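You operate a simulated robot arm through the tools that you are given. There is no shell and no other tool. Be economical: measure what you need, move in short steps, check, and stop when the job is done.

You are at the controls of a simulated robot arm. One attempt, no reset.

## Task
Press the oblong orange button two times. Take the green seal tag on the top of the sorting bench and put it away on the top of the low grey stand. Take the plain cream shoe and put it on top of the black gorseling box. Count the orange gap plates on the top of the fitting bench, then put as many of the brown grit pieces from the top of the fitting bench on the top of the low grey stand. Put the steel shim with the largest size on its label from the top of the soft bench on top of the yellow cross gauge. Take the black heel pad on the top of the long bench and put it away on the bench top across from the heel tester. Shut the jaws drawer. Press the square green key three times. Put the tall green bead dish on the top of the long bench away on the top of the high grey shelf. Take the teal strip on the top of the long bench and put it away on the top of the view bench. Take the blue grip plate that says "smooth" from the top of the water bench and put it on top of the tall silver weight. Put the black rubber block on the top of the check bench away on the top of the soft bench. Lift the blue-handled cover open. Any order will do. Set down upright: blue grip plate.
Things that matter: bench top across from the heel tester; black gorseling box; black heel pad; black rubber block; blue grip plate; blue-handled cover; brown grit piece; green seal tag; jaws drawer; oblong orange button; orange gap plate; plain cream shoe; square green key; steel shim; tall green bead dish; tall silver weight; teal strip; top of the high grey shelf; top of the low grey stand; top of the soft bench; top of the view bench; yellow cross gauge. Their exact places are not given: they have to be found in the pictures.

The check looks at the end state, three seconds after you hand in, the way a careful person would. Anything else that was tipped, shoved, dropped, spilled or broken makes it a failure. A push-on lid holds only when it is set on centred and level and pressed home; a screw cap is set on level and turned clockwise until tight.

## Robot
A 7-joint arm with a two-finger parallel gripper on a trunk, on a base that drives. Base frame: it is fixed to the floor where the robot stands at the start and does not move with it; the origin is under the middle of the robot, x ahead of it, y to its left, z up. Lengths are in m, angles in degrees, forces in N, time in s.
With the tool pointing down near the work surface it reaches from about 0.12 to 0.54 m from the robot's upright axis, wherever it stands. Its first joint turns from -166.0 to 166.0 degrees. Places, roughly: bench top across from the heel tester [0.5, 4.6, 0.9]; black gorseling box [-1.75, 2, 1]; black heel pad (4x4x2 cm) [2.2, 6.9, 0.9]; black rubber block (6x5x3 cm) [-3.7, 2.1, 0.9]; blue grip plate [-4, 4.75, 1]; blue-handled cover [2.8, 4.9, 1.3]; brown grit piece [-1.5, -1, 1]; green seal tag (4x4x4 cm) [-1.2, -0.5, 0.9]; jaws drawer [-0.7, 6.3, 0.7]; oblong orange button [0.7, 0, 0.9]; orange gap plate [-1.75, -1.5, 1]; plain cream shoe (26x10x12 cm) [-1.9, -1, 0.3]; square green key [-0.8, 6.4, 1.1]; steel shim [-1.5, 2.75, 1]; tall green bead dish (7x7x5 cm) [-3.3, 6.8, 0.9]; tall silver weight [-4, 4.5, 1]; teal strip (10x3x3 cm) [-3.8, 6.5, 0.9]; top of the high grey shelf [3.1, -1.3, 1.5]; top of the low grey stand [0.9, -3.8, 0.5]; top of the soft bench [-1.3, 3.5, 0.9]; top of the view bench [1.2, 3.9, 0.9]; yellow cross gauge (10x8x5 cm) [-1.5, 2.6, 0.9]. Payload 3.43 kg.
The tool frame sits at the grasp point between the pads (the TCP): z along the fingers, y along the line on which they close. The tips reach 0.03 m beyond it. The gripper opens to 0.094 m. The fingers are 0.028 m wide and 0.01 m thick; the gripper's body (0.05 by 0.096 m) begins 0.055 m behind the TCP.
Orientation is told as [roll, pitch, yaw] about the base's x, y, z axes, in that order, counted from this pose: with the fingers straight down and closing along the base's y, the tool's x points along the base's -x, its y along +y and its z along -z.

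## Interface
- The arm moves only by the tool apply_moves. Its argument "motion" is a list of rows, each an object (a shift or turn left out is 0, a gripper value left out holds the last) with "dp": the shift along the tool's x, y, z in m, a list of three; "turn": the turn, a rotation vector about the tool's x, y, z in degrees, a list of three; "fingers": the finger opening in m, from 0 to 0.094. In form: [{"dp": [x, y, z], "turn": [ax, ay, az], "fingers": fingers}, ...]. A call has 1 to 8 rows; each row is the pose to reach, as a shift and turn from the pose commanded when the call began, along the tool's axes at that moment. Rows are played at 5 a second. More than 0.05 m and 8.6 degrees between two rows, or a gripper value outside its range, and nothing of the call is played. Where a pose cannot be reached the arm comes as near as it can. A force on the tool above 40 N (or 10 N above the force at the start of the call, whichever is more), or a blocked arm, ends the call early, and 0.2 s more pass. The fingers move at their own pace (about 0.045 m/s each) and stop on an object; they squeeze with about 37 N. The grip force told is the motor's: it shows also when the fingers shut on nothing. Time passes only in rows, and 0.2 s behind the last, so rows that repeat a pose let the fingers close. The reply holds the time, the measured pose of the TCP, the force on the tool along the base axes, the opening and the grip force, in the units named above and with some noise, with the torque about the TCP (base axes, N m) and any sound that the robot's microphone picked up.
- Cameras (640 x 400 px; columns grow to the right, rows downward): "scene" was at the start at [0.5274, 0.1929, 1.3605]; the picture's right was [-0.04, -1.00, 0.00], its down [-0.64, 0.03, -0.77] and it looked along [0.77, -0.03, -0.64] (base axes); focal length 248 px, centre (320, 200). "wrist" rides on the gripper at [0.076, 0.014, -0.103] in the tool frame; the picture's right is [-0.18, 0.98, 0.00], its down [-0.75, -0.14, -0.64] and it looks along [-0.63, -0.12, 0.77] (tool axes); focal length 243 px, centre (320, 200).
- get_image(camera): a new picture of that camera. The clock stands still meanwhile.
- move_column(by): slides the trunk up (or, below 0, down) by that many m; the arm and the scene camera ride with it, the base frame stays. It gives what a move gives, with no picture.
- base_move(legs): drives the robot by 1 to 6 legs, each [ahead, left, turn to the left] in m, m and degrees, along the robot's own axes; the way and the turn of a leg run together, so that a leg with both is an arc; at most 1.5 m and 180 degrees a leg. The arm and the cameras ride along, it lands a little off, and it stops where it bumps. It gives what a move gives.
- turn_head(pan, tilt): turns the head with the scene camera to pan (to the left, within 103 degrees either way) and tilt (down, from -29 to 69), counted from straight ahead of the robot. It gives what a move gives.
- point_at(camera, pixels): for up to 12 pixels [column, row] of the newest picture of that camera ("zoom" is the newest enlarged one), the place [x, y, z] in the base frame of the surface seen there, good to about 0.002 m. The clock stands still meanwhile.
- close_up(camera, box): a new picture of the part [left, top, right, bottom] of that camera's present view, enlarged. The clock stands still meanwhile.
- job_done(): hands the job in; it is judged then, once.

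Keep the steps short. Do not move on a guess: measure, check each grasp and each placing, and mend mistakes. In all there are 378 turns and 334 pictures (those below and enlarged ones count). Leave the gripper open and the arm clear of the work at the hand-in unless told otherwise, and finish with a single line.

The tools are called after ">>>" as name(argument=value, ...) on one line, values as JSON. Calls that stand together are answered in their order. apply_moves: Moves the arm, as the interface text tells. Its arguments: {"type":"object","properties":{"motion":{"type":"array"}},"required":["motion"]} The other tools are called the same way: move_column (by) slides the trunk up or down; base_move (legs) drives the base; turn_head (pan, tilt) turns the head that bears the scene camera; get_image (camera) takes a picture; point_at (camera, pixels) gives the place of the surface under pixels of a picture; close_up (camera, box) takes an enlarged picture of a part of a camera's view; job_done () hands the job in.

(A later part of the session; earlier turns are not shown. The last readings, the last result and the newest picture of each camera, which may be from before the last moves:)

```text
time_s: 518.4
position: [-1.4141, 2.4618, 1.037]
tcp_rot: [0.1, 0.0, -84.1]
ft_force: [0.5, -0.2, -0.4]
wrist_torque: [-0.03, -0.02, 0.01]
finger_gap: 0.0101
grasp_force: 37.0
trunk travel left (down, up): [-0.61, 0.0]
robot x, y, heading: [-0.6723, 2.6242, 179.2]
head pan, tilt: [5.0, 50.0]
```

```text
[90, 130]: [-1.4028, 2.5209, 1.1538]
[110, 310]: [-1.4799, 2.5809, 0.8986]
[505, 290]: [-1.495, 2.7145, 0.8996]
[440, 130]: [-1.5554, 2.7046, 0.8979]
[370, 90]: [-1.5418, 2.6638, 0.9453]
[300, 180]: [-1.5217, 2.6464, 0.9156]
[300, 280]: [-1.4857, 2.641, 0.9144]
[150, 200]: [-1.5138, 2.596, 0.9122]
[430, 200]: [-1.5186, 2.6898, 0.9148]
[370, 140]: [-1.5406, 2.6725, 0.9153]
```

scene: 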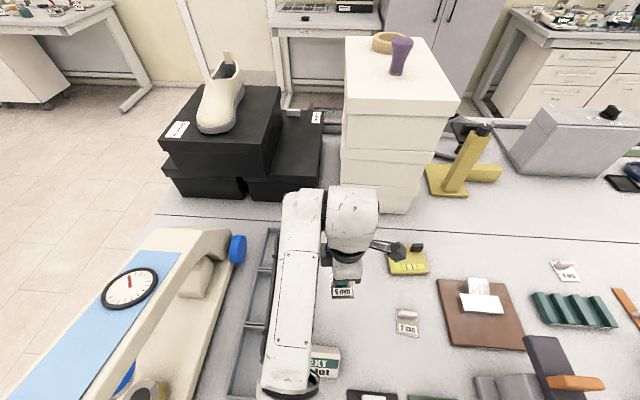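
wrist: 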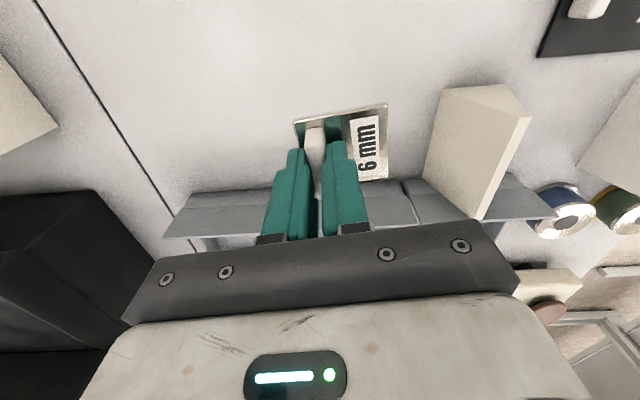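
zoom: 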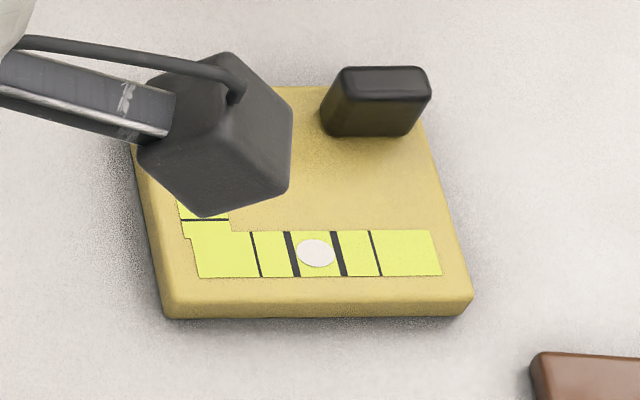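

Gauge top: x -1.56…-1.475, y 2.595…2.70, z 0.9155, knob at the far right. Move over to TCP (-1.519,2.626).

>>> apply_moves(motion=[{"dp": [0.04, -0.02, 0]}, {"dp": [0.08, -0.04, 0]}, {"dp": [0.12, -0.06, 0]}, {"dp": [0.155, -0.077, 0]}, {"dp": [0.174, -0.0876, 0.02]}, {"dp": [0.174, -0.0876, 0.05]}])

>>> get_image(camera="wrist")

>>> get_image(camera="scene")

```text
time_s: 519.8
position: [-1.5227, 2.6238, 0.9893]
tcp_rot: [0.0, 0.1, -84.2]
ft_force: [0.3, -0.7, -1.5]
wrist_torque: [-0.01, 0.02, -0.01]
finger_gap: 0.0101
grasp_force: 37.3
trunk travel left (down, up): [-0.61, 0.0]
robot x, y, heading: [-0.671, 2.6263, 179.3]
head pan, tilt: [5.0, 50.0]
```

```text
178 pictures are left
```

wrist: 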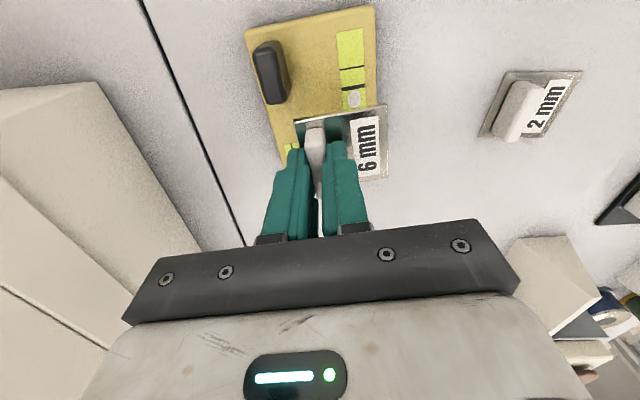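

```text
177 pictures are left
```

scene: 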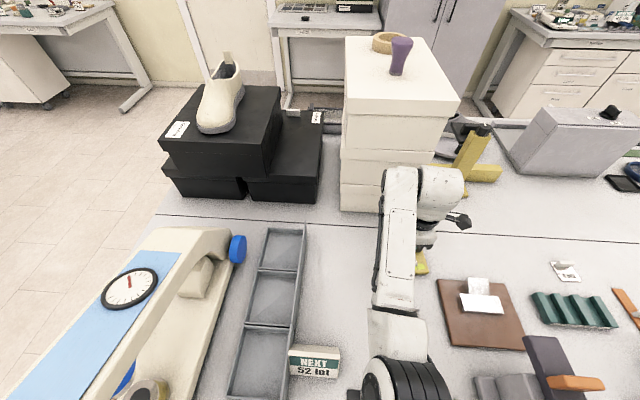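

>>> point_at(camera="wrist", pixels=[[372, 12], [375, 95], [250, 38], [278, 140], [268, 70], [285, 95], [355, 98], [383, 112], [384, 172], [300, 120]])

```text
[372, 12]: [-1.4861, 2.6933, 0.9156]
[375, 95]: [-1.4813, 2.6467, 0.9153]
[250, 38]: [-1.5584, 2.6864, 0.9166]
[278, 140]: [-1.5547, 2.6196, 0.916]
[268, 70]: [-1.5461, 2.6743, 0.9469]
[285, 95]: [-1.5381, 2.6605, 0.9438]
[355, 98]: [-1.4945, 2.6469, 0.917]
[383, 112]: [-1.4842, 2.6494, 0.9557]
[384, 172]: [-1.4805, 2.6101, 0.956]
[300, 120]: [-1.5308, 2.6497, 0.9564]
```

The plate is within the gauge top. Lower and release with a small opening.

>>> apply_moves(motion=[{"dp": [0, 0, 0.02]}, {"dp": [0, 0, 0.03]}, {"dp": [0, 0, 0.033]}, {"dp": [0, 0, 0.0345]}])

>>> apply_moves(motion=[{"dp": [0, 0, 0], "fingers": 0.024}, {"dp": [0, 0, 0]}, {"dp": [0, 0, -0.02]}, {"dp": [0, 0, -0.05]}, {"dp": [0, 0, -0.1]}, {"dp": [0, 0, -0.15]}])

>>> get_image(camera="wrist")

```text
time_s: 520.8
position: [-1.5209, 2.6258, 0.9533]
tcp_rot: [0.0, 0.0, -84.1]
ft_force: [1.4, 1.6, 1.5]
wrist_torque: [-0.01, -0.04, 0.02]
finger_gap: 0.0102
grasp_force: 37.0
trunk travel left (down, up): [-0.61, 0.0]
robot x, y, heading: [-0.67, 2.6258, 179.2]
head pan, tilt: [5.0, 50.0]
```

```text
time_s: 522.2
position: [-1.5178, 2.6244, 1.1035]
tcp_rot: [0.0, -0.1, -84.0]
ft_force: [-0.5, 0.0, -1.3]
wrist_torque: [0.01, 0.03, -0.01]
finger_gap: 0.0239
grasp_force: 0.0
trunk travel left (down, up): [-0.61, 0.0]
robot x, y, heading: [-0.6745, 2.6249, 179.1]
head pan, tilt: [5.0, 50.0]
```

```text
176 pictures are left
```

wrist: 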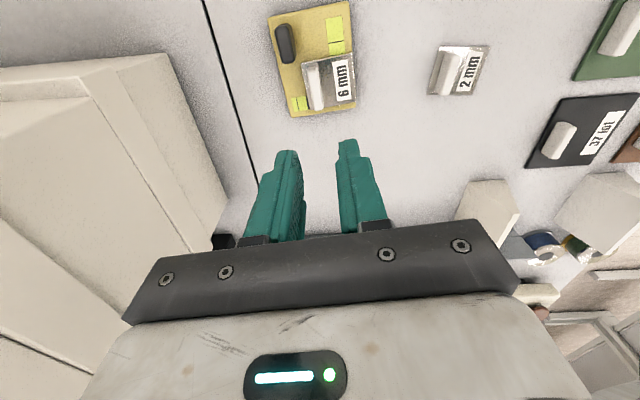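

The shim lies on the gauge. Next: jaws drawer and green key to the north. Raise the hand, back off, turn north and look.

>>> apply_moves(motion=[{"dp": [0, 0, -0.05]}, {"dp": [0, 0, -0.1]}, {"dp": [0, 0, -0.15]}])

>>> base_move(legs=[[-0.25, 0, 0], [0, 0, -89]])

>>> turn_head(pan=15, tilt=20)

>>> get_image(camera="scene")

```text
time_s: 523.0
position: [-1.5188, 2.6249, 1.2551]
tcp_rot: [0.0, 0.0, -84.0]
ft_force: [0.5, -0.8, 0.1]
wrist_torque: [0.02, 0.03, 0.03]
finger_gap: 0.0239
grasp_force: 0.1
trunk travel left (down, up): [-0.61, 0.0]
robot x, y, heading: [-0.6754, 2.6242, 179.2]
head pan, tilt: [5.0, 50.0]
```

```text
time_s: 528.6
position: [-0.4378, 3.4659, 1.2543]
tcp_rot: [0.0, 0.0, -172.3]
ft_force: [0.4, -0.2, 0.6]
wrist_torque: [0.0, -0.01, 0.05]
finger_gap: 0.0241
grasp_force: 0.0
trunk travel left (down, up): [-0.61, 0.0]
robot x, y, heading: [-0.409, 2.6208, 90.7]
head pan, tilt: [5.0, 50.0]
```

```text
time_s: 529.5
position: [-0.4372, 3.4665, 1.2543]
tcp_rot: [0.1, 0.0, -172.3]
ft_force: [-0.1, -0.5, -0.2]
wrist_torque: [0.0, -0.04, 0.02]
finger_gap: 0.0238
grasp_force: 0.1
trunk travel left (down, up): [-0.61, 0.0]
robot x, y, heading: [-0.4145, 2.6234, 90.9]
head pan, tilt: [15.0, 20.0]
```

```text
175 pictures are left
```

scene: 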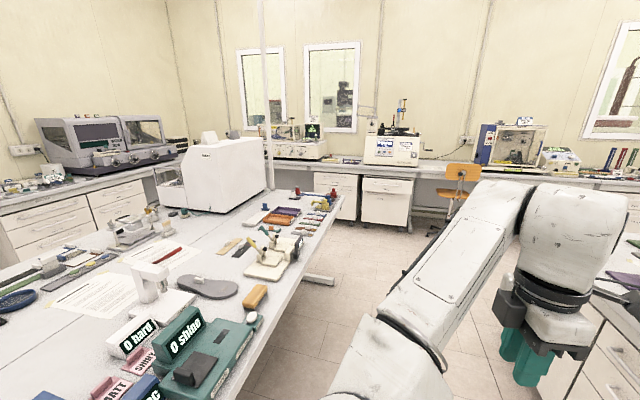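

>>> base_move(legs=[[1.5, 0.0, 0], [0.45, 0.15, 0]])

>>> turn_head(pan=20, tilt=30)

>>> get_image(camera="scene")

```text
time_s: 539.5
position: [-0.6108, 5.4405, 1.255]
tcp_rot: [0.0, 0.0, -172.2]
ft_force: [0.0, 0.3, -0.2]
wrist_torque: [-0.02, 0.01, -0.01]
finger_gap: 0.0239
grasp_force: 0.2
trunk travel left (down, up): [-0.61, 0.0]
robot x, y, heading: [-0.5785, 4.5977, 91.2]
head pan, tilt: [15.0, 20.0]
```

```text
time_s: 540.2
position: [-0.6097, 5.4403, 1.2542]
tcp_rot: [-0.1, 0.0, -172.2]
ft_force: [-0.1, 0.0, -0.4]
wrist_torque: [0.03, 0.01, -0.01]
finger_gap: 0.024
grasp_force: 0.0
trunk travel left (down, up): [-0.61, 0.0]
robot x, y, heading: [-0.5846, 4.5923, 90.9]
head pan, tilt: [20.0, 30.0]
```

```text
174 pictures are left
```

scene: 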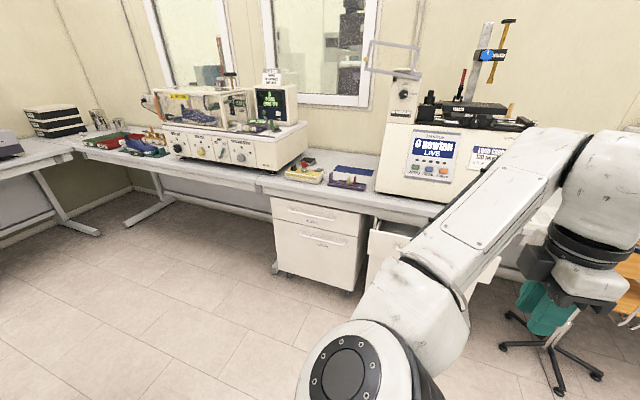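

>>> close_up(camera="scene", box=[260, 60, 540, 300])

>>> close_up(camera="scene", box=[400, 130, 510, 200])

>>> point_at(camera="scene", pixels=[[390, 240], [370, 262], [320, 240], [410, 168], [444, 172], [395, 225], [415, 232], [430, 110], [400, 100], [545, 340], [490, 270], [355, 215]])

```text
1.67 times, centred on (400, 180) of scene
```

zoom: 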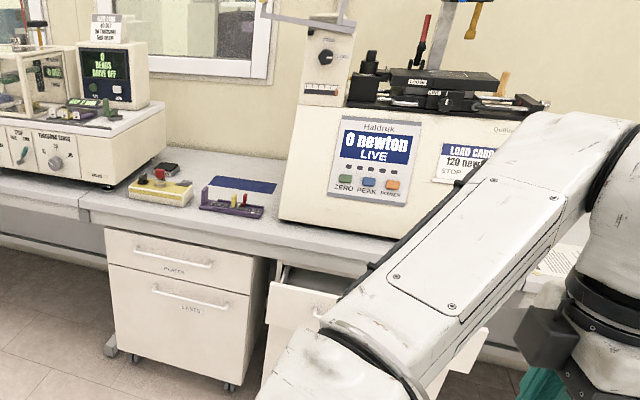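

```text
5.71 times, centred on (455, 165) of scene
```

zoom: 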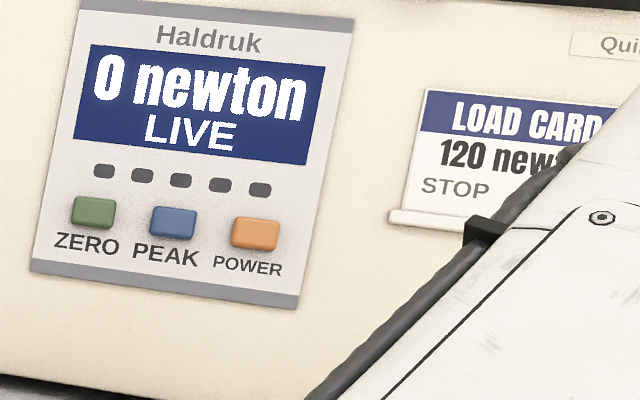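

```text
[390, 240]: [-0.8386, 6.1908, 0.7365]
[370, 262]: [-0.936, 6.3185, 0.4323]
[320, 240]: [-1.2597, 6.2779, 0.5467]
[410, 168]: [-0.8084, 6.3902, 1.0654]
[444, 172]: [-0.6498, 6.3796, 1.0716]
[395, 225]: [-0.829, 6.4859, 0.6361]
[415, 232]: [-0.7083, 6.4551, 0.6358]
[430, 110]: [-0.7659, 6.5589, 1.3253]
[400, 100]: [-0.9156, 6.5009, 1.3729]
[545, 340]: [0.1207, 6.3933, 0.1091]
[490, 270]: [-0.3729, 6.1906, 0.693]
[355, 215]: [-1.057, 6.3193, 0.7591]
```

Panel: the square green key (ZERO) is at scene (416,167) on the machine front (y≈6.39); the jaws drawer is open ~0.13 m (front at y≈6.19). I close the fingers, pull back a bit and tilt the tool 45° forward so the tips lead.

>>> apply_moves(motion=[{"dp": [0, 0.03, 0.01], "turn": [7.5, 0, 0], "fingers": 0.0}, {"dp": [0, 0.06, 0.02], "turn": [15, 0, 0]}, {"dp": [0, 0.09, 0.03], "turn": [22.5, 0, 0]}, {"dp": [0, 0.12, 0.04], "turn": [30, 0, 0]}, {"dp": [0, 0.15, 0.05], "turn": [37.5, 0, 0]}, {"dp": [0, 0.18, 0.06], "turn": [45, 0, 0]}])

>>> base_move(legs=[[0.7, 0.05, -1]])

>>> turn_head(pan=10, tilt=40)

>>> get_image(camera="scene")

>>> get_image(camera="wrist")

```text
time_s: 541.6
position: [-0.583, 5.2975, 1.1914]
tcp_rot: [-45.0, 0.0, -172.2]
ft_force: [-0.2, 0.5, -1.0]
wrist_torque: [0.04, -0.01, -0.01]
finger_gap: 0.0002
grasp_force: 33.0
out of reach, approached as far as the arm can: row 6
trunk travel left (down, up): [-0.61, 0.0]
robot x, y, heading: [-0.5816, 4.592, 90.9]
head pan, tilt: [20.0, 30.0]
```

```text
time_s: 545.6
position: [-0.6299, 6.0171, 1.1903]
tcp_rot: [-44.8, -0.1, -173.0]
ft_force: [-0.2, -0.6, -0.5]
wrist_torque: [-0.02, 0.0, -0.01]
finger_gap: 0.0
grasp_force: 33.4
trunk travel left (down, up): [-0.61, 0.0]
robot x, y, heading: [-0.6408, 5.3104, 90.3]
head pan, tilt: [20.0, 30.0]
```

```text
time_s: 546.3
position: [-0.6316, 6.0168, 1.1914]
tcp_rot: [-44.9, 0.1, -172.9]
ft_force: [-0.4, 0.4, 0.4]
wrist_torque: [0.03, 0.01, 0.01]
finger_gap: 0.0
grasp_force: 32.4
trunk travel left (down, up): [-0.61, 0.0]
robot x, y, heading: [-0.6428, 5.3135, 90.6]
head pan, tilt: [10.0, 40.0]
```

```text
171 pictures are left
```

scene: 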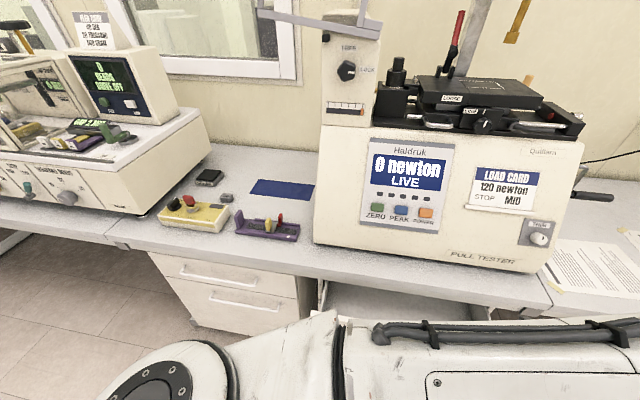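

```text
170 pictures are left
```

wrist: 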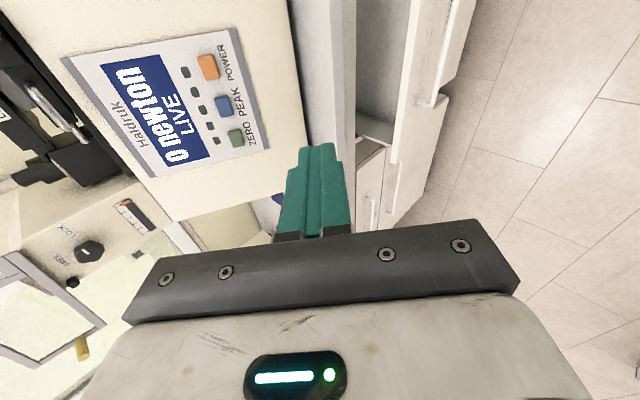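

>>> point_at(camera="scene", pixels=[[378, 208], [371, 204], [385, 205], [378, 213], [401, 210], [378, 222], [405, 150], [345, 250], [420, 290], [300, 265]])

>>> point_at(camera="wrist", pixels=[[236, 137], [229, 135], [243, 139], [238, 130], [430, 60], [400, 100], [445, 60], [360, 160], [390, 150], [350, 60], [420, 130]])

```text
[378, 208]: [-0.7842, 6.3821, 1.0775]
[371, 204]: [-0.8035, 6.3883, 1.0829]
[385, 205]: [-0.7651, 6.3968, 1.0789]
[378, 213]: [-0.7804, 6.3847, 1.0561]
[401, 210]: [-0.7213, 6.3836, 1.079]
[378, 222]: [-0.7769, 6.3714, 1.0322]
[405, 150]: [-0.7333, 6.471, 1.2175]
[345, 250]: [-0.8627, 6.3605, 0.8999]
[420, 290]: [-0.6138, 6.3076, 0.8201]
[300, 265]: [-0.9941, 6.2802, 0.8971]
```

```text
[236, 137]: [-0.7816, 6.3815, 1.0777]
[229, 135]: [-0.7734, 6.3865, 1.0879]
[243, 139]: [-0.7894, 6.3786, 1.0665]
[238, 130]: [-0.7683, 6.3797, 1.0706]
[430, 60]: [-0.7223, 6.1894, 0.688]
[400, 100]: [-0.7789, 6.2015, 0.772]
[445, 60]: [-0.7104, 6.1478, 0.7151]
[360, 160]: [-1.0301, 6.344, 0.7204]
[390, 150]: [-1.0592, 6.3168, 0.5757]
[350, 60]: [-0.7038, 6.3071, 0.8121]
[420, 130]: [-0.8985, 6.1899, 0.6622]
```

Key at (-0.782,6.381,1.077), panel leaning back ~28°. Drive in 0.15, then bring the tips to 3 cm before the key.

>>> base_move(legs=[[0.15, 0, 0]])

>>> apply_moves(motion=[{"dp": [-0.021, -0.0122, 0.03]}, {"dp": [-0.042, -0.0244, 0.06]}, {"dp": [-0.063, -0.0366, 0.09]}, {"dp": [-0.084, -0.0489, 0.12]}, {"dp": [-0.105, -0.0611, 0.15]}, {"dp": [-0.126, -0.0733, 0.175]}])

>>> get_image(camera="wrist")

>>> get_image(camera="scene")

```text
time_s: 547.7
position: [-0.6334, 6.172, 1.1905]
tcp_rot: [-44.9, 0.0, -172.7]
ft_force: [-0.2, -0.4, -0.5]
wrist_torque: [0.0, -0.01, 0.03]
finger_gap: 0.0
grasp_force: 33.2
trunk travel left (down, up): [-0.61, 0.0]
robot x, y, heading: [-0.6421, 5.4703, 90.3]
head pan, tilt: [10.0, 40.0]
```

```text
time_s: 549.1
position: [-0.7776, 6.331, 1.1174]
tcp_rot: [-44.9, 0.0, -172.8]
ft_force: [0.9, -0.2, -0.1]
wrist_torque: [0.01, 0.03, -0.01]
finger_gap: 0.0002
grasp_force: 33.2
trunk travel left (down, up): [-0.61, 0.0]
robot x, y, heading: [-0.6417, 5.4694, 90.5]
head pan, tilt: [10.0, 40.0]
```

```text
169 pictures are left
```

wrist: 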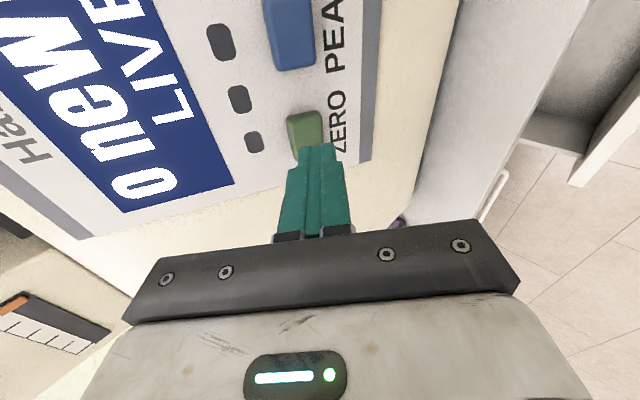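

```text
168 pictures are left
```

scene: 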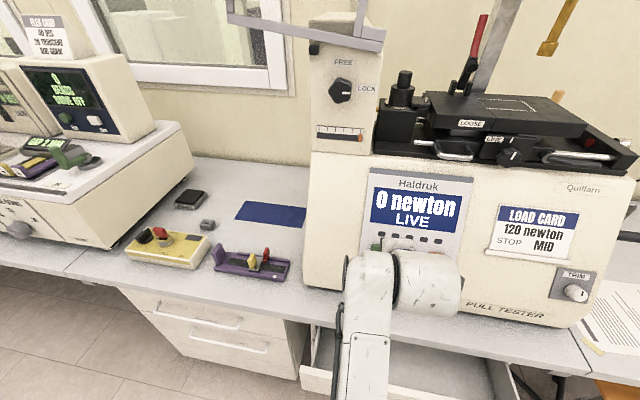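

Tips line up with the key. Press along the panel normal in small steps.

>>> apply_moves(motion=[{"dp": [0.0018, -0.005, 0.0175]}, {"dp": [0.0026, -0.007, 0.0235]}, {"dp": [0.003, -0.008, 0.0265]}, {"dp": [0.0033, -0.0088, 0.0295]}, {"dp": [0.0036, -0.0097, 0.0325]}])

```text
time_s: 550.3
position: [-0.7822, 6.3597, 1.103]
tcp_rot: [-45.1, 0.1, -172.8]
ft_force: [0.6, -0.3, 1.1]
wrist_torque: [0.0, -0.03, -0.04]
finger_gap: 0.0
grasp_force: 32.8
trunk travel left (down, up): [-0.61, 0.0]
robot x, y, heading: [-0.64, 5.4705, 90.3]
head pan, tilt: [10.0, 40.0]
```

>>> apply_moves(motion=[{"dp": [0.0004, -0.0012, 0.004]}, {"dp": [0.0008, -0.002, 0.007]}, {"dp": [0.0011, -0.0029, 0.0095]}, {"dp": [0.0013, -0.0034, 0.0115]}, {"dp": [0.0015, -0.004, 0.0133]}])

>>> get_image(camera="wrist")

```text
time_s: 551.4
position: [-0.7832, 6.3672, 1.1014]
tcp_rot: [-45.0, 0.1, -172.8]
ft_force: [4.4, -26.9, 8.6]
wrist_torque: [-0.17, -0.21, -0.44]
finger_gap: 0.0
grasp_force: 32.7
trunk travel left (down, up): [-0.61, 0.0]
robot x, y, heading: [-0.6449, 5.4707, 90.4]
head pan, tilt: [10.0, 40.0]
heard: click
stopped in row 5: the force on the tool passed its limit at 47 N (the readings are from after the stop); the commanded pose is now the measured one
```

```text
167 pictures are left
```

wrist: 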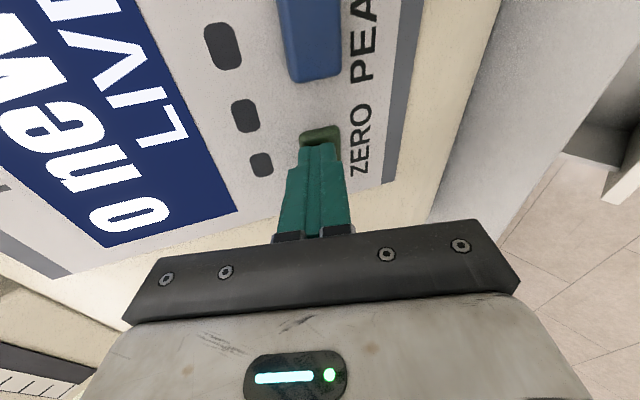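

First click. Retract 2 cm, then press twice more, a bit gentler.

>>> apply_moves(motion=[{"dp": [-0.001, 0.0028, -0.0095]}, {"dp": [-0.0021, 0.0057, -0.019]}, {"dp": [-0.0021, 0.0057, -0.019]}])

>>> apply_moves(motion=[{"dp": [0.001, -0.003, 0.01]}, {"dp": [0.0016, -0.0044, 0.0147]}, {"dp": [0.0018, -0.005, 0.0166]}, {"dp": [0.002, -0.0054, 0.018]}])

```text
time_s: 552.2
position: [-0.7807, 6.3536, 1.1061]
tcp_rot: [-44.8, 0.0, -172.8]
ft_force: [-0.4, 0.0, -0.1]
wrist_torque: [0.02, 0.01, -0.01]
finger_gap: 0.0
grasp_force: 33.2
trunk travel left (down, up): [-0.61, 0.0]
robot x, y, heading: [-0.6418, 5.4706, 90.4]
head pan, tilt: [10.0, 40.0]
```

```text
time_s: 553.2
position: [-0.782, 6.3678, 1.0977]
tcp_rot: [-44.8, 0.1, -172.7]
ft_force: [1.4, -33.5, 7.9]
wrist_torque: [-0.34, -0.11, -0.35]
finger_gap: 0.0004
grasp_force: 32.8
trunk travel left (down, up): [-0.61, 0.0]
robot x, y, heading: [-0.6411, 5.4663, 90.6]
head pan, tilt: [10.0, 40.0]
heard: click
```

Second click. Once more.

>>> apply_moves(motion=[{"dp": [-0.001, 0.0028, -0.0095]}, {"dp": [-0.0021, 0.0057, -0.019]}, {"dp": [-0.0021, 0.0057, -0.019]}])

>>> apply_moves(motion=[{"dp": [0.001, -0.003, 0.01]}, {"dp": [0.0016, -0.0044, 0.0147]}, {"dp": [0.0019, -0.0052, 0.0172]}, {"dp": [0.0021, -0.0056, 0.0186]}])

>>> apply_moves(motion=[{"dp": [-0.003, 0.008, -0.028]}, {"dp": [-0.006, 0.017, -0.057]}, {"dp": [-0.009, 0.026, -0.09]}])

>>> get_image(camera="wrist")

```text
time_s: 554.0
position: [-0.7824, 6.3522, 1.1071]
tcp_rot: [-45.0, 0.0, -172.9]
ft_force: [0.3, -0.1, -0.1]
wrist_torque: [-0.04, -0.02, -0.01]
finger_gap: 0.0
grasp_force: 33.6
trunk travel left (down, up): [-0.61, 0.0]
robot x, y, heading: [-0.6443, 5.4685, 90.4]
head pan, tilt: [10.0, 40.0]
```

```text
time_s: 555.0
position: [-0.7824, 6.3671, 1.0987]
tcp_rot: [-44.8, 0.0, -172.7]
ft_force: [1.8, -27.2, 8.4]
wrist_torque: [-0.24, -0.17, -0.28]
finger_gap: 0.0
grasp_force: 33.0
trunk travel left (down, up): [-0.61, 0.0]
robot x, y, heading: [-0.6415, 5.4658, 90.4]
head pan, tilt: [10.0, 40.0]
heard: click
```

```text
time_s: 555.8
position: [-0.7799, 6.2866, 1.1439]
tcp_rot: [-44.7, 0.0, -172.8]
ft_force: [0.7, -0.5, 0.2]
wrist_torque: [-0.02, 0.0, 0.01]
finger_gap: 0.0
grasp_force: 33.3
trunk travel left (down, up): [-0.61, 0.0]
robot x, y, heading: [-0.6447, 5.4714, 90.2]
head pan, tilt: [10.0, 40.0]
```

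```text
166 pictures are left
```

wrist: 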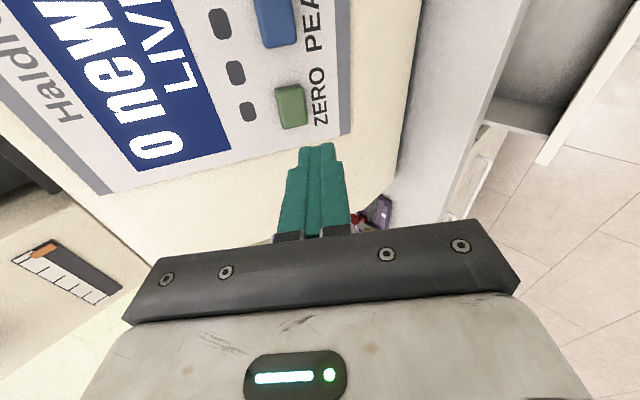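

Three clicks done; key released. Now the drawer: back up 0.3, lower the trunk and look.

>>> base_move(legs=[[-0.3, 0, 0]])

>>> move_column(by=-0.4)

>>> get_image(camera="wrist")

>>> get_image(camera="scene")

```text
time_s: 557.9
position: [-0.7787, 5.9881, 1.1432]
tcp_rot: [-44.8, 0.0, -172.7]
ft_force: [0.4, 0.4, 0.4]
wrist_torque: [-0.05, 0.01, 0.02]
finger_gap: 0.0
grasp_force: 33.0
trunk travel left (down, up): [-0.61, 0.0]
robot x, y, heading: [-0.6399, 5.1719, 90.6]
head pan, tilt: [10.0, 40.0]
```

```text
time_s: 561.7
position: [-0.7784, 5.9876, 0.7432]
tcp_rot: [-44.8, 0.0, -172.7]
ft_force: [1.0, 0.2, 0.5]
wrist_torque: [0.03, 0.0, 0.02]
finger_gap: 0.0
grasp_force: 33.2
trunk travel left (down, up): [-0.21, 0.4]
robot x, y, heading: [-0.6396, 5.1698, 90.5]
head pan, tilt: [10.0, 40.0]
```

```text
165 pictures are left
```

wrist: 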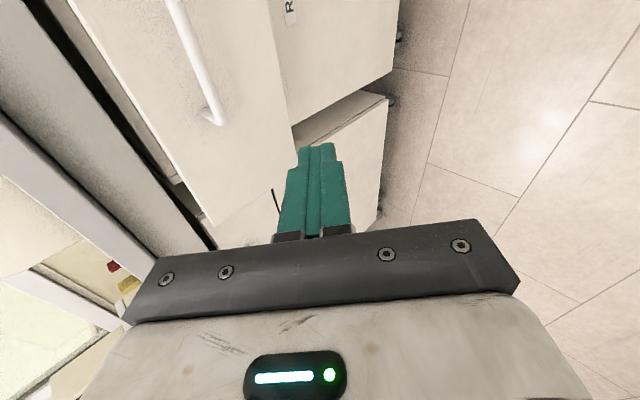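

```text
164 pictures are left
```

scene: 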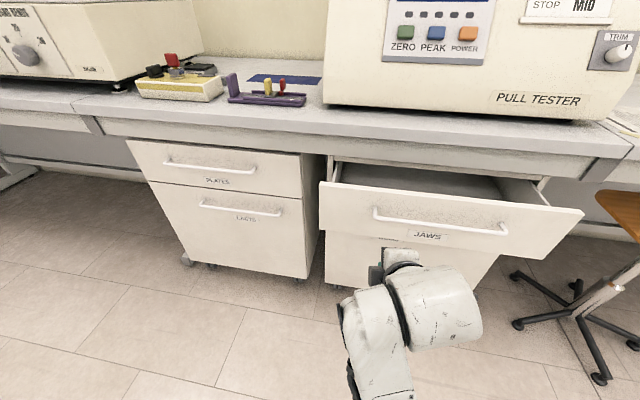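

>>> point_at(camera="scene", pixels=[[325, 190], [575, 215], [330, 228], [545, 255], [440, 222], [427, 236], [400, 265], [460, 240], [350, 260], [310, 155]])

```text
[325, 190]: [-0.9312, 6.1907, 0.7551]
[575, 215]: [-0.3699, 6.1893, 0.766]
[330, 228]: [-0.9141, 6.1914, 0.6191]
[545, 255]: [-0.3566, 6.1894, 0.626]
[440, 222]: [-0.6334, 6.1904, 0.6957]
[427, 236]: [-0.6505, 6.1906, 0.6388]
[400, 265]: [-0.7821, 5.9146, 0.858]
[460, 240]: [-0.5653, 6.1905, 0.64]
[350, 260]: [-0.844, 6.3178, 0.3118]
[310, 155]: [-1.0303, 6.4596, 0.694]
```

Drawer face y=6.190 (z 0.60–0.78, centre x≈-0.64); closed position ≈6.318. I lower the fist to z≈0.65 at x=-0.64 and then push with the base.

>>> apply_moves(motion=[{"dp": [0.035, 0.02, 0.0135]}, {"dp": [0.07, 0.0395, 0.027]}, {"dp": [0.105, 0.0593, 0.0405]}, {"dp": [0.14, 0.079, 0.054]}])

>>> base_move(legs=[[0.14, 0, 0]])

>>> get_image(camera="wrist")

>>> get_image(camera="scene")

```text
time_s: 562.7
position: [-0.638, 5.9838, 0.6488]
tcp_rot: [-44.9, 0.2, -172.6]
ft_force: [-0.9, -0.5, 0.4]
wrist_torque: [0.0, 0.01, -0.01]
finger_gap: 0.0
grasp_force: 33.1
trunk travel left (down, up): [-0.21, 0.4]
robot x, y, heading: [-0.6381, 5.1662, 90.7]
head pan, tilt: [10.0, 40.0]
```

```text
time_s: 564.0
position: [-0.6382, 6.1216, 0.6499]
tcp_rot: [-44.8, 0.1, -172.8]
ft_force: [-0.6, -0.9, 0.4]
wrist_torque: [0.01, -0.02, -0.03]
finger_gap: 0.0002
grasp_force: 32.3
trunk travel left (down, up): [-0.21, 0.4]
robot x, y, heading: [-0.6397, 5.3049, 90.4]
head pan, tilt: [10.0, 40.0]
```

```text
163 pictures are left
```

wrist: 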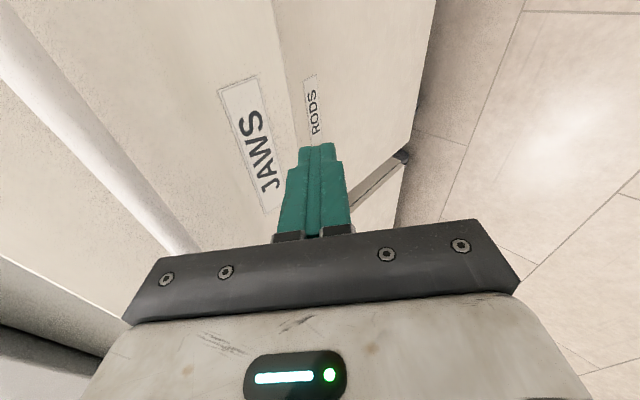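

```text
162 pictures are left
```

scene: 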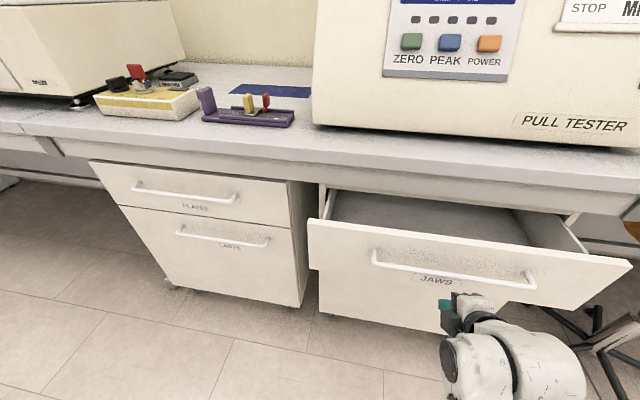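

>>> apply_moves(motion=[{"dp": [0, -0.0085, -0.0085]}])

>>> base_move(legs=[[0.165, 0, 0]])

>>> get_image(camera="scene")

```text
time_s: 564.4
position: [-0.6382, 6.1211, 0.6622]
tcp_rot: [-44.8, 0.1, -172.9]
ft_force: [1.0, -0.1, 0.1]
wrist_torque: [-0.01, 0.0, -0.01]
finger_gap: 0.0
grasp_force: 32.9
trunk travel left (down, up): [-0.21, 0.4]
robot x, y, heading: [-0.6372, 5.3063, 90.2]
head pan, tilt: [10.0, 40.0]
```

```text
time_s: 565.8
position: [-0.6409, 6.2855, 0.6616]
tcp_rot: [-44.8, 0.0, -172.8]
ft_force: [0.0, -0.3, 0.3]
wrist_torque: [0.04, 0.04, -0.03]
finger_gap: 0.0001
grasp_force: 33.2
trunk travel left (down, up): [-0.21, 0.4]
robot x, y, heading: [-0.6433, 5.4718, 90.3]
head pan, tilt: [10.0, 40.0]
```

```text
161 pictures are left
```

scene: 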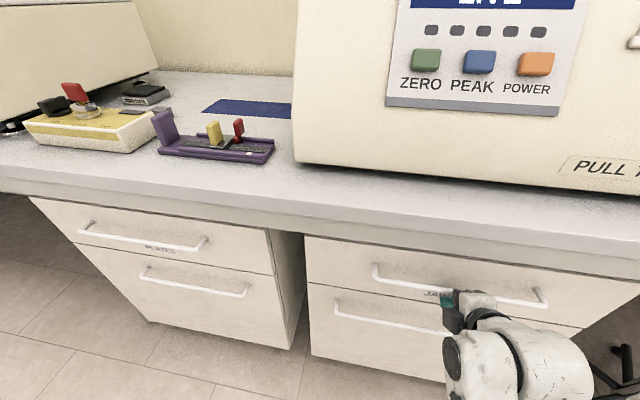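

>>> point_at(camera="scene", pixels=[[330, 260], [340, 330], [600, 300], [420, 272], [400, 345], [250, 250]])

>>> base_move(legs=[[0.03, 0, 0]])

>>> get_image(camera="scene")

>>> point_at(camera="scene", pixels=[[330, 270], [345, 350], [600, 310], [420, 285], [250, 260]])

```text
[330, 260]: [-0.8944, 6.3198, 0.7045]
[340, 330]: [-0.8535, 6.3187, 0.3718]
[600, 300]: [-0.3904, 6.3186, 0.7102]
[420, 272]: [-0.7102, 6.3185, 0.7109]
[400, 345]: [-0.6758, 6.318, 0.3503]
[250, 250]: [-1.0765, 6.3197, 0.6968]
```

```text
time_s: 566.6
position: [-0.6403, 6.2888, 0.6619]
tcp_rot: [-44.4, 0.2, -172.8]
ft_force: [-1.7, -12.7, 8.8]
wrist_torque: [0.07, -0.06, -0.07]
finger_gap: 0.0001
grasp_force: 33.4
trunk travel left (down, up): [-0.21, 0.4]
robot x, y, heading: [-0.6421, 5.4777, 90.4]
head pan, tilt: [10.0, 40.0]
stopped in leg 1: the force on the tool passed its limit at 95 N (the readings are from after the stop); the commanded pose is now the measured one
```

```text
160 pictures are left
```

scene: 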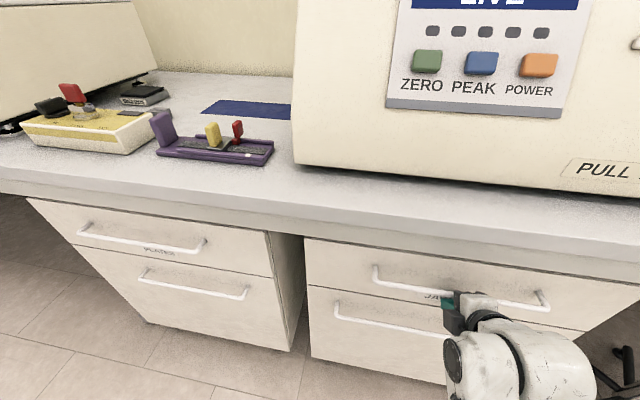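

```text
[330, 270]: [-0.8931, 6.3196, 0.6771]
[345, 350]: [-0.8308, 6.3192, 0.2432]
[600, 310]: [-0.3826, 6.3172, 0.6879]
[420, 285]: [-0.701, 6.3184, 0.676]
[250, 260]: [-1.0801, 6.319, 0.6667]
```

The drawer is flush and shut. Back off, raise, and straighten the tool.

>>> base_move(legs=[[-0.45, 0, 0]])

>>> move_column(by=0.35)

>>> apply_moves(motion=[{"dp": [0, 0, -0.03], "turn": [-7.5, 0, 0], "fingers": 0.06}, {"dp": [0, 0, -0.06], "turn": [-15, 0, 0]}, {"dp": [0, 0, -0.08], "turn": [-22.5, 0, 0]}, {"dp": [0, 0, -0.1], "turn": [-30, 0, 0]}, {"dp": [0, 0, -0.12], "turn": [-37.5, 0, 0]}, {"dp": [0, 0, -0.12], "turn": [-45, 0, 0]}])

>>> apply_moves(motion=[{"dp": [0, 0, 0], "turn": [0, 0, 8.5]}, {"dp": [0, 0, 0], "turn": [0, 0, 17]}, {"dp": [0, 0, 0], "turn": [0, 0, 25.5]}, {"dp": [0, 0, 0], "turn": [0, 0, 34]}, {"dp": [0, 0, 0], "turn": [0, 0, 42.5]}, {"dp": [0, 0, 0], "turn": [0, 0, 51]}, {"dp": [0, 0, 0], "turn": [0, 0, 59.5]}, {"dp": [0, 0, 0], "turn": [0, 0, 68]}])

>>> turn_head(pan=60, tilt=25)

>>> get_image(camera="scene")

```text
time_s: 569.4
position: [-0.6311, 5.8226, 0.6599]
tcp_rot: [-44.3, 0.2, -173.2]
ft_force: [0.3, -0.3, -0.1]
wrist_torque: [0.04, -0.02, 0.02]
finger_gap: 0.0
grasp_force: 33.7
trunk travel left (down, up): [-0.21, 0.4]
robot x, y, heading: [-0.6343, 5.0106, 90.0]
head pan, tilt: [10.0, 40.0]
```

```text
time_s: 572.8
position: [-0.6325, 5.8231, 1.0109]
tcp_rot: [-44.3, 0.2, -173.3]
ft_force: [-0.2, -0.1, -0.3]
wrist_torque: [-0.01, 0.02, 0.03]
finger_gap: 0.0
grasp_force: 33.2
trunk travel left (down, up): [-0.56, 0.05]
robot x, y, heading: [-0.6381, 5.0154, 90.0]
head pan, tilt: [10.0, 40.0]
```

```text
time_s: 574.2
position: [-0.6262, 5.781, 1.0547]
tcp_rot: [-29.4, 0.2, -173.2]
ft_force: [0.6, 0.3, 0.0]
wrist_torque: [-0.03, 0.0, 0.02]
finger_gap: 0.0602
grasp_force: 0.0
out of reach, approached as far as the arm can: row 3, 4, 5, 6
trunk travel left (down, up): [-0.56, 0.05]
robot x, y, heading: [-0.6402, 5.0102, 90.0]
head pan, tilt: [10.0, 40.0]
```

```text
time_s: 576.0
position: [-0.6263, 5.7804, 1.052]
tcp_rot: [-12.0, -27.1, 121.6]
ft_force: [0.6, -0.1, -0.8]
wrist_torque: [-0.01, -0.02, 0.0]
finger_gap: 0.0601
grasp_force: 0.1
trunk travel left (down, up): [-0.56, 0.05]
robot x, y, heading: [-0.641, 5.0167, 90.1]
head pan, tilt: [10.0, 40.0]
```

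```text
time_s: 577.2
position: [-0.6259, 5.7819, 1.0523]
tcp_rot: [-12.0, -26.9, 121.8]
ft_force: [0.6, 0.5, 0.8]
wrist_torque: [-0.01, 0.0, 0.02]
finger_gap: 0.06
grasp_force: 0.0
trunk travel left (down, up): [-0.56, 0.05]
robot x, y, heading: [-0.6426, 5.0093, 89.9]
head pan, tilt: [60.0, 25.0]
```

```text
159 pictures are left
```

scene: 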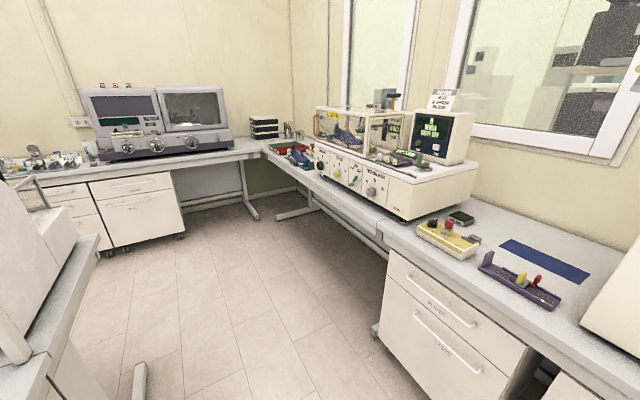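

>>> apply_moves(motion=[{"dp": [0, 0, 0], "turn": [-3, 7, 0]}, {"dp": [0, 0, 0], "turn": [-6, 14, 0]}, {"dp": [0, 0, 0], "turn": [-9, 21, 0]}, {"dp": [0, 0, 0], "turn": [-12, 27, 0]}])

>>> base_move(legs=[[0, 0.0, 90], [1.3, 0, 0], [0.6, 0, 0]])

>>> turn_head(pan=-30, tilt=30)

>>> get_image(camera="scene")

```text
time_s: 578.2
position: [-0.6247, 5.7812, 1.0527]
tcp_rot: [-10.1, -23.5, 120.9]
ft_force: [-0.7, -0.4, -0.4]
wrist_torque: [0.01, 0.02, 0.01]
finger_gap: 0.0599
grasp_force: 0.1
out of reach, approached as far as the arm can: row 1, 2, 3, 4
trunk travel left (down, up): [-0.56, 0.05]
robot x, y, heading: [-0.6413, 5.009, 90.1]
head pan, tilt: [60.0, 25.0]
```

```text
time_s: 581.8
position: [-1.3973, 5.1483, 1.0522]
tcp_rot: [-10.2, -23.5, -158.1]
ft_force: [0.4, -0.1, 0.5]
wrist_torque: [0.0, -0.02, -0.02]
finger_gap: 0.06
grasp_force: 0.1
trunk travel left (down, up): [-0.56, 0.05]
robot x, y, heading: [-0.6383, 5.0135, 171.4]
head pan, tilt: [60.0, 25.0]
stopped in leg 1: the robot was blocked; the commanded pose is now the measured one
```

```text
time_s: 583.5
position: [-1.3978, 5.1462, 1.0535]
tcp_rot: [-10.2, -23.6, -157.9]
ft_force: [0.2, 0.4, 0.4]
wrist_torque: [0.0, -0.01, -0.01]
finger_gap: 0.0603
grasp_force: 0.1
trunk travel left (down, up): [-0.56, 0.05]
robot x, y, heading: [-0.6402, 5.0146, 171.3]
head pan, tilt: [-30.0, 30.0]
```

```text
158 pictures are left
```

scene: 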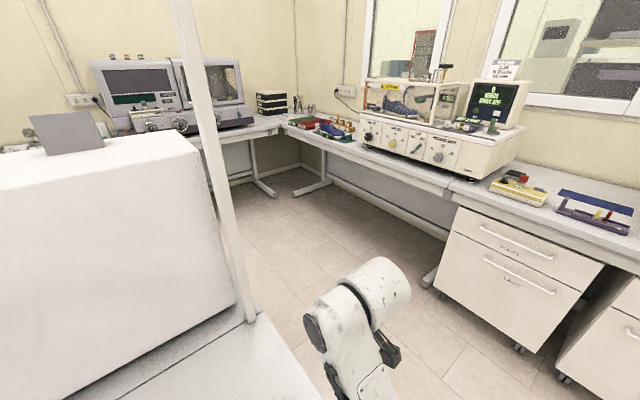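

>>> point_at(camera="scene", pixels=[[225, 250], [205, 120], [150, 250], [230, 290], [340, 330], [385, 290], [270, 350], [60, 160]])

>>> get_image(camera="wrist")

```text
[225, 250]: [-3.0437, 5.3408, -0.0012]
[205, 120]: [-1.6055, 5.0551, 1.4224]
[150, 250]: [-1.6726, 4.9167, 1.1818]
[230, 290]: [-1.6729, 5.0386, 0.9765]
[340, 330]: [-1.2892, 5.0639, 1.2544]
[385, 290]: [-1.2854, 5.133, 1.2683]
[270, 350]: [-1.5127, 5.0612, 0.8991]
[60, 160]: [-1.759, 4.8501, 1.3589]
```

```text
157 pictures are left
```

wrist: 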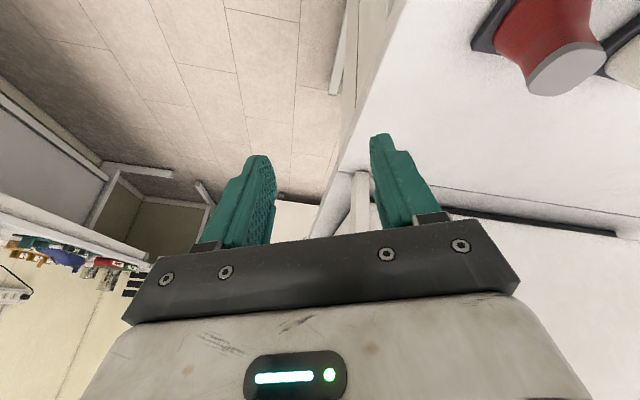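

>>> turn_head(pan=30, tilt=45)

>>> get_image(camera="scene")

>>> point_at(camera="wrist", pixels=[[550, 50], [490, 40], [560, 70], [400, 60], [625, 60], [380, 120]])

```text
time_s: 584.8
position: [-1.3974, 5.1455, 1.0524]
tcp_rot: [-10.2, -23.6, -157.8]
ft_force: [-0.2, -0.7, 0.1]
wrist_torque: [0.01, 0.02, -0.01]
finger_gap: 0.0598
grasp_force: 0.0
trunk travel left (down, up): [-0.56, 0.05]
robot x, y, heading: [-0.6362, 5.0147, 171.2]
head pan, tilt: [30.0, 45.0]
```

```text
156 pictures are left
```

scene: 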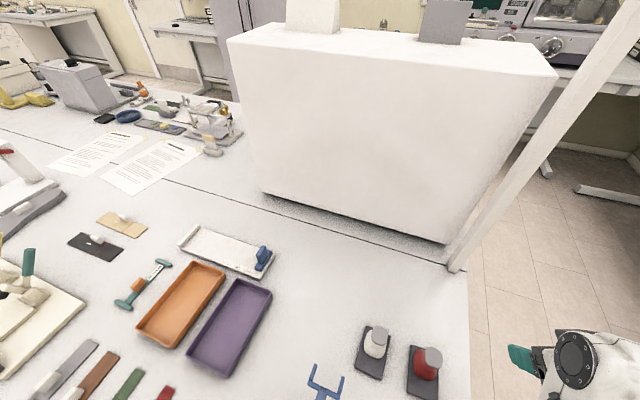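

```text
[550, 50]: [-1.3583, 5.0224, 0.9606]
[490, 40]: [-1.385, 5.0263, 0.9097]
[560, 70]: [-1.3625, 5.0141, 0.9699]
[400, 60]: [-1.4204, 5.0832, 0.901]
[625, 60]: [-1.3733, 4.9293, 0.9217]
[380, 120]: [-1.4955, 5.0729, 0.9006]
```

The red piece stands untouched; likely the base bumped the bench's foot. I strafe right (north) and finish the turn.

>>> base_move(legs=[[0, -0.35, 0], [0, 0, 9], [1.3, 0, 0], [0.6, 0, 0]])

>>> turn_head(pan=-30, tilt=35)

>>> get_image(camera="scene")

```text
time_s: 597.0
position: [-3.2887, 5.3626, 1.0529]
tcp_rot: [-10.2, -23.6, -148.5]
ft_force: [0.1, 0.4, -0.1]
wrist_torque: [-0.03, 0.0, -0.02]
finger_gap: 0.06
grasp_force: 0.0
trunk travel left (down, up): [-0.56, 0.05]
robot x, y, heading: [-2.5217, 5.3548, -179.1]
head pan, tilt: [30.0, 45.0]
```

```text
time_s: 598.3
position: [-3.2882, 5.3638, 1.0515]
tcp_rot: [-10.3, -23.5, -148.5]
ft_force: [-0.2, 0.3, -0.5]
wrist_torque: [0.01, -0.01, -0.03]
finger_gap: 0.0601
grasp_force: 0.1
trunk travel left (down, up): [-0.56, 0.05]
robot x, y, heading: [-2.5193, 5.3579, -179.1]
head pan, tilt: [-30.0, 35.0]
```

```text
155 pictures are left
```

scene: 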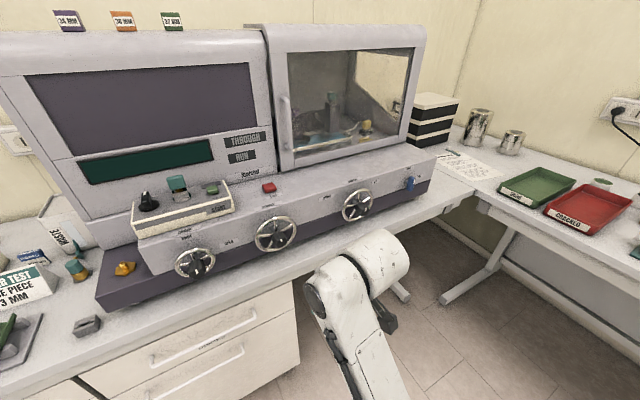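

>>> apply_moves(motion=[{"dp": [0.01, 0, -0.01], "turn": [-2, 4.7, 6.1]}, {"dp": [0.02, 0, -0.02], "turn": [-4, 9.4, 12.2]}, {"dp": [0.03, 0, -0.03], "turn": [-6, 14.1, 18.3]}, {"dp": [0.04, 0, -0.04], "turn": [-8, 18.8, 24.4]}, {"dp": [0.05, 0, -0.05], "turn": [-10, 23.5, 30.5]}])

>>> close_up(camera="scene", box=[400, 80, 640, 280])

```text
time_s: 599.5
position: [-3.2874, 5.3622, 1.0524]
tcp_rot: [-10.1, -23.5, -148.5]
ft_force: [0.0, -1.0, 0.5]
wrist_torque: [0.01, 0.0, 0.05]
finger_gap: 0.06
grasp_force: 0.1
out of reach, approached as far as the arm can: row 1, 2, 3, 4, 5
trunk travel left (down, up): [-0.56, 0.05]
robot x, y, heading: [-2.5185, 5.3584, -178.9]
head pan, tilt: [-30.0, 35.0]
```

```text
2.00 times, centred on (520, 180) of scene
```

zoom: 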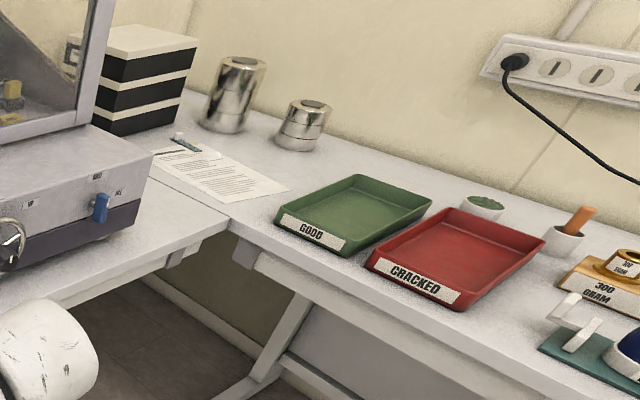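

>>> apply_moves(motion=[{"dp": [-0.03, 0, 0.02]}, {"dp": [-0.06, 0, 0.04]}, {"dp": [-0.09, 0, 0.06]}, {"dp": [-0.09, 0, 0.06], "turn": [-2, 5, 0]}, {"dp": [-0.09, 0, 0.06], "turn": [-4, 10, 0]}])

>>> turn_head(pan=0, tilt=55)

>>> get_image(camera="scene")

```text
time_s: 600.7
position: [-3.3864, 5.3177, 1.0336]
tcp_rot: [-5.8, -13.6, -149.9]
ft_force: [0.3, 0.0, -0.8]
wrist_torque: [-0.05, -0.01, 0.03]
finger_gap: 0.0599
grasp_force: 0.1
trunk travel left (down, up): [-0.56, 0.05]
robot x, y, heading: [-2.5189, 5.3561, -179.4]
head pan, tilt: [-30.0, 35.0]
```

```text
time_s: 601.6
position: [-3.3852, 5.3172, 1.0336]
tcp_rot: [-5.9, -13.8, -149.9]
ft_force: [-0.4, 0.3, -0.4]
wrist_torque: [-0.03, -0.01, 0.02]
finger_gap: 0.0599
grasp_force: 0.1
trunk travel left (down, up): [-0.56, 0.05]
robot x, y, heading: [-2.5164, 5.3572, -179.2]
head pan, tilt: [0.0, 55.0]
```

```text
153 pictures are left
```

scene: 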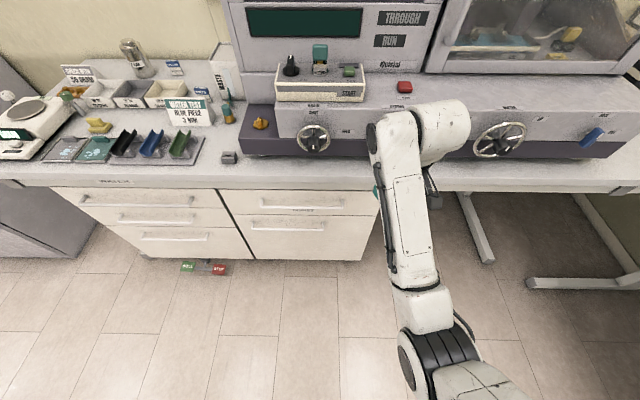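

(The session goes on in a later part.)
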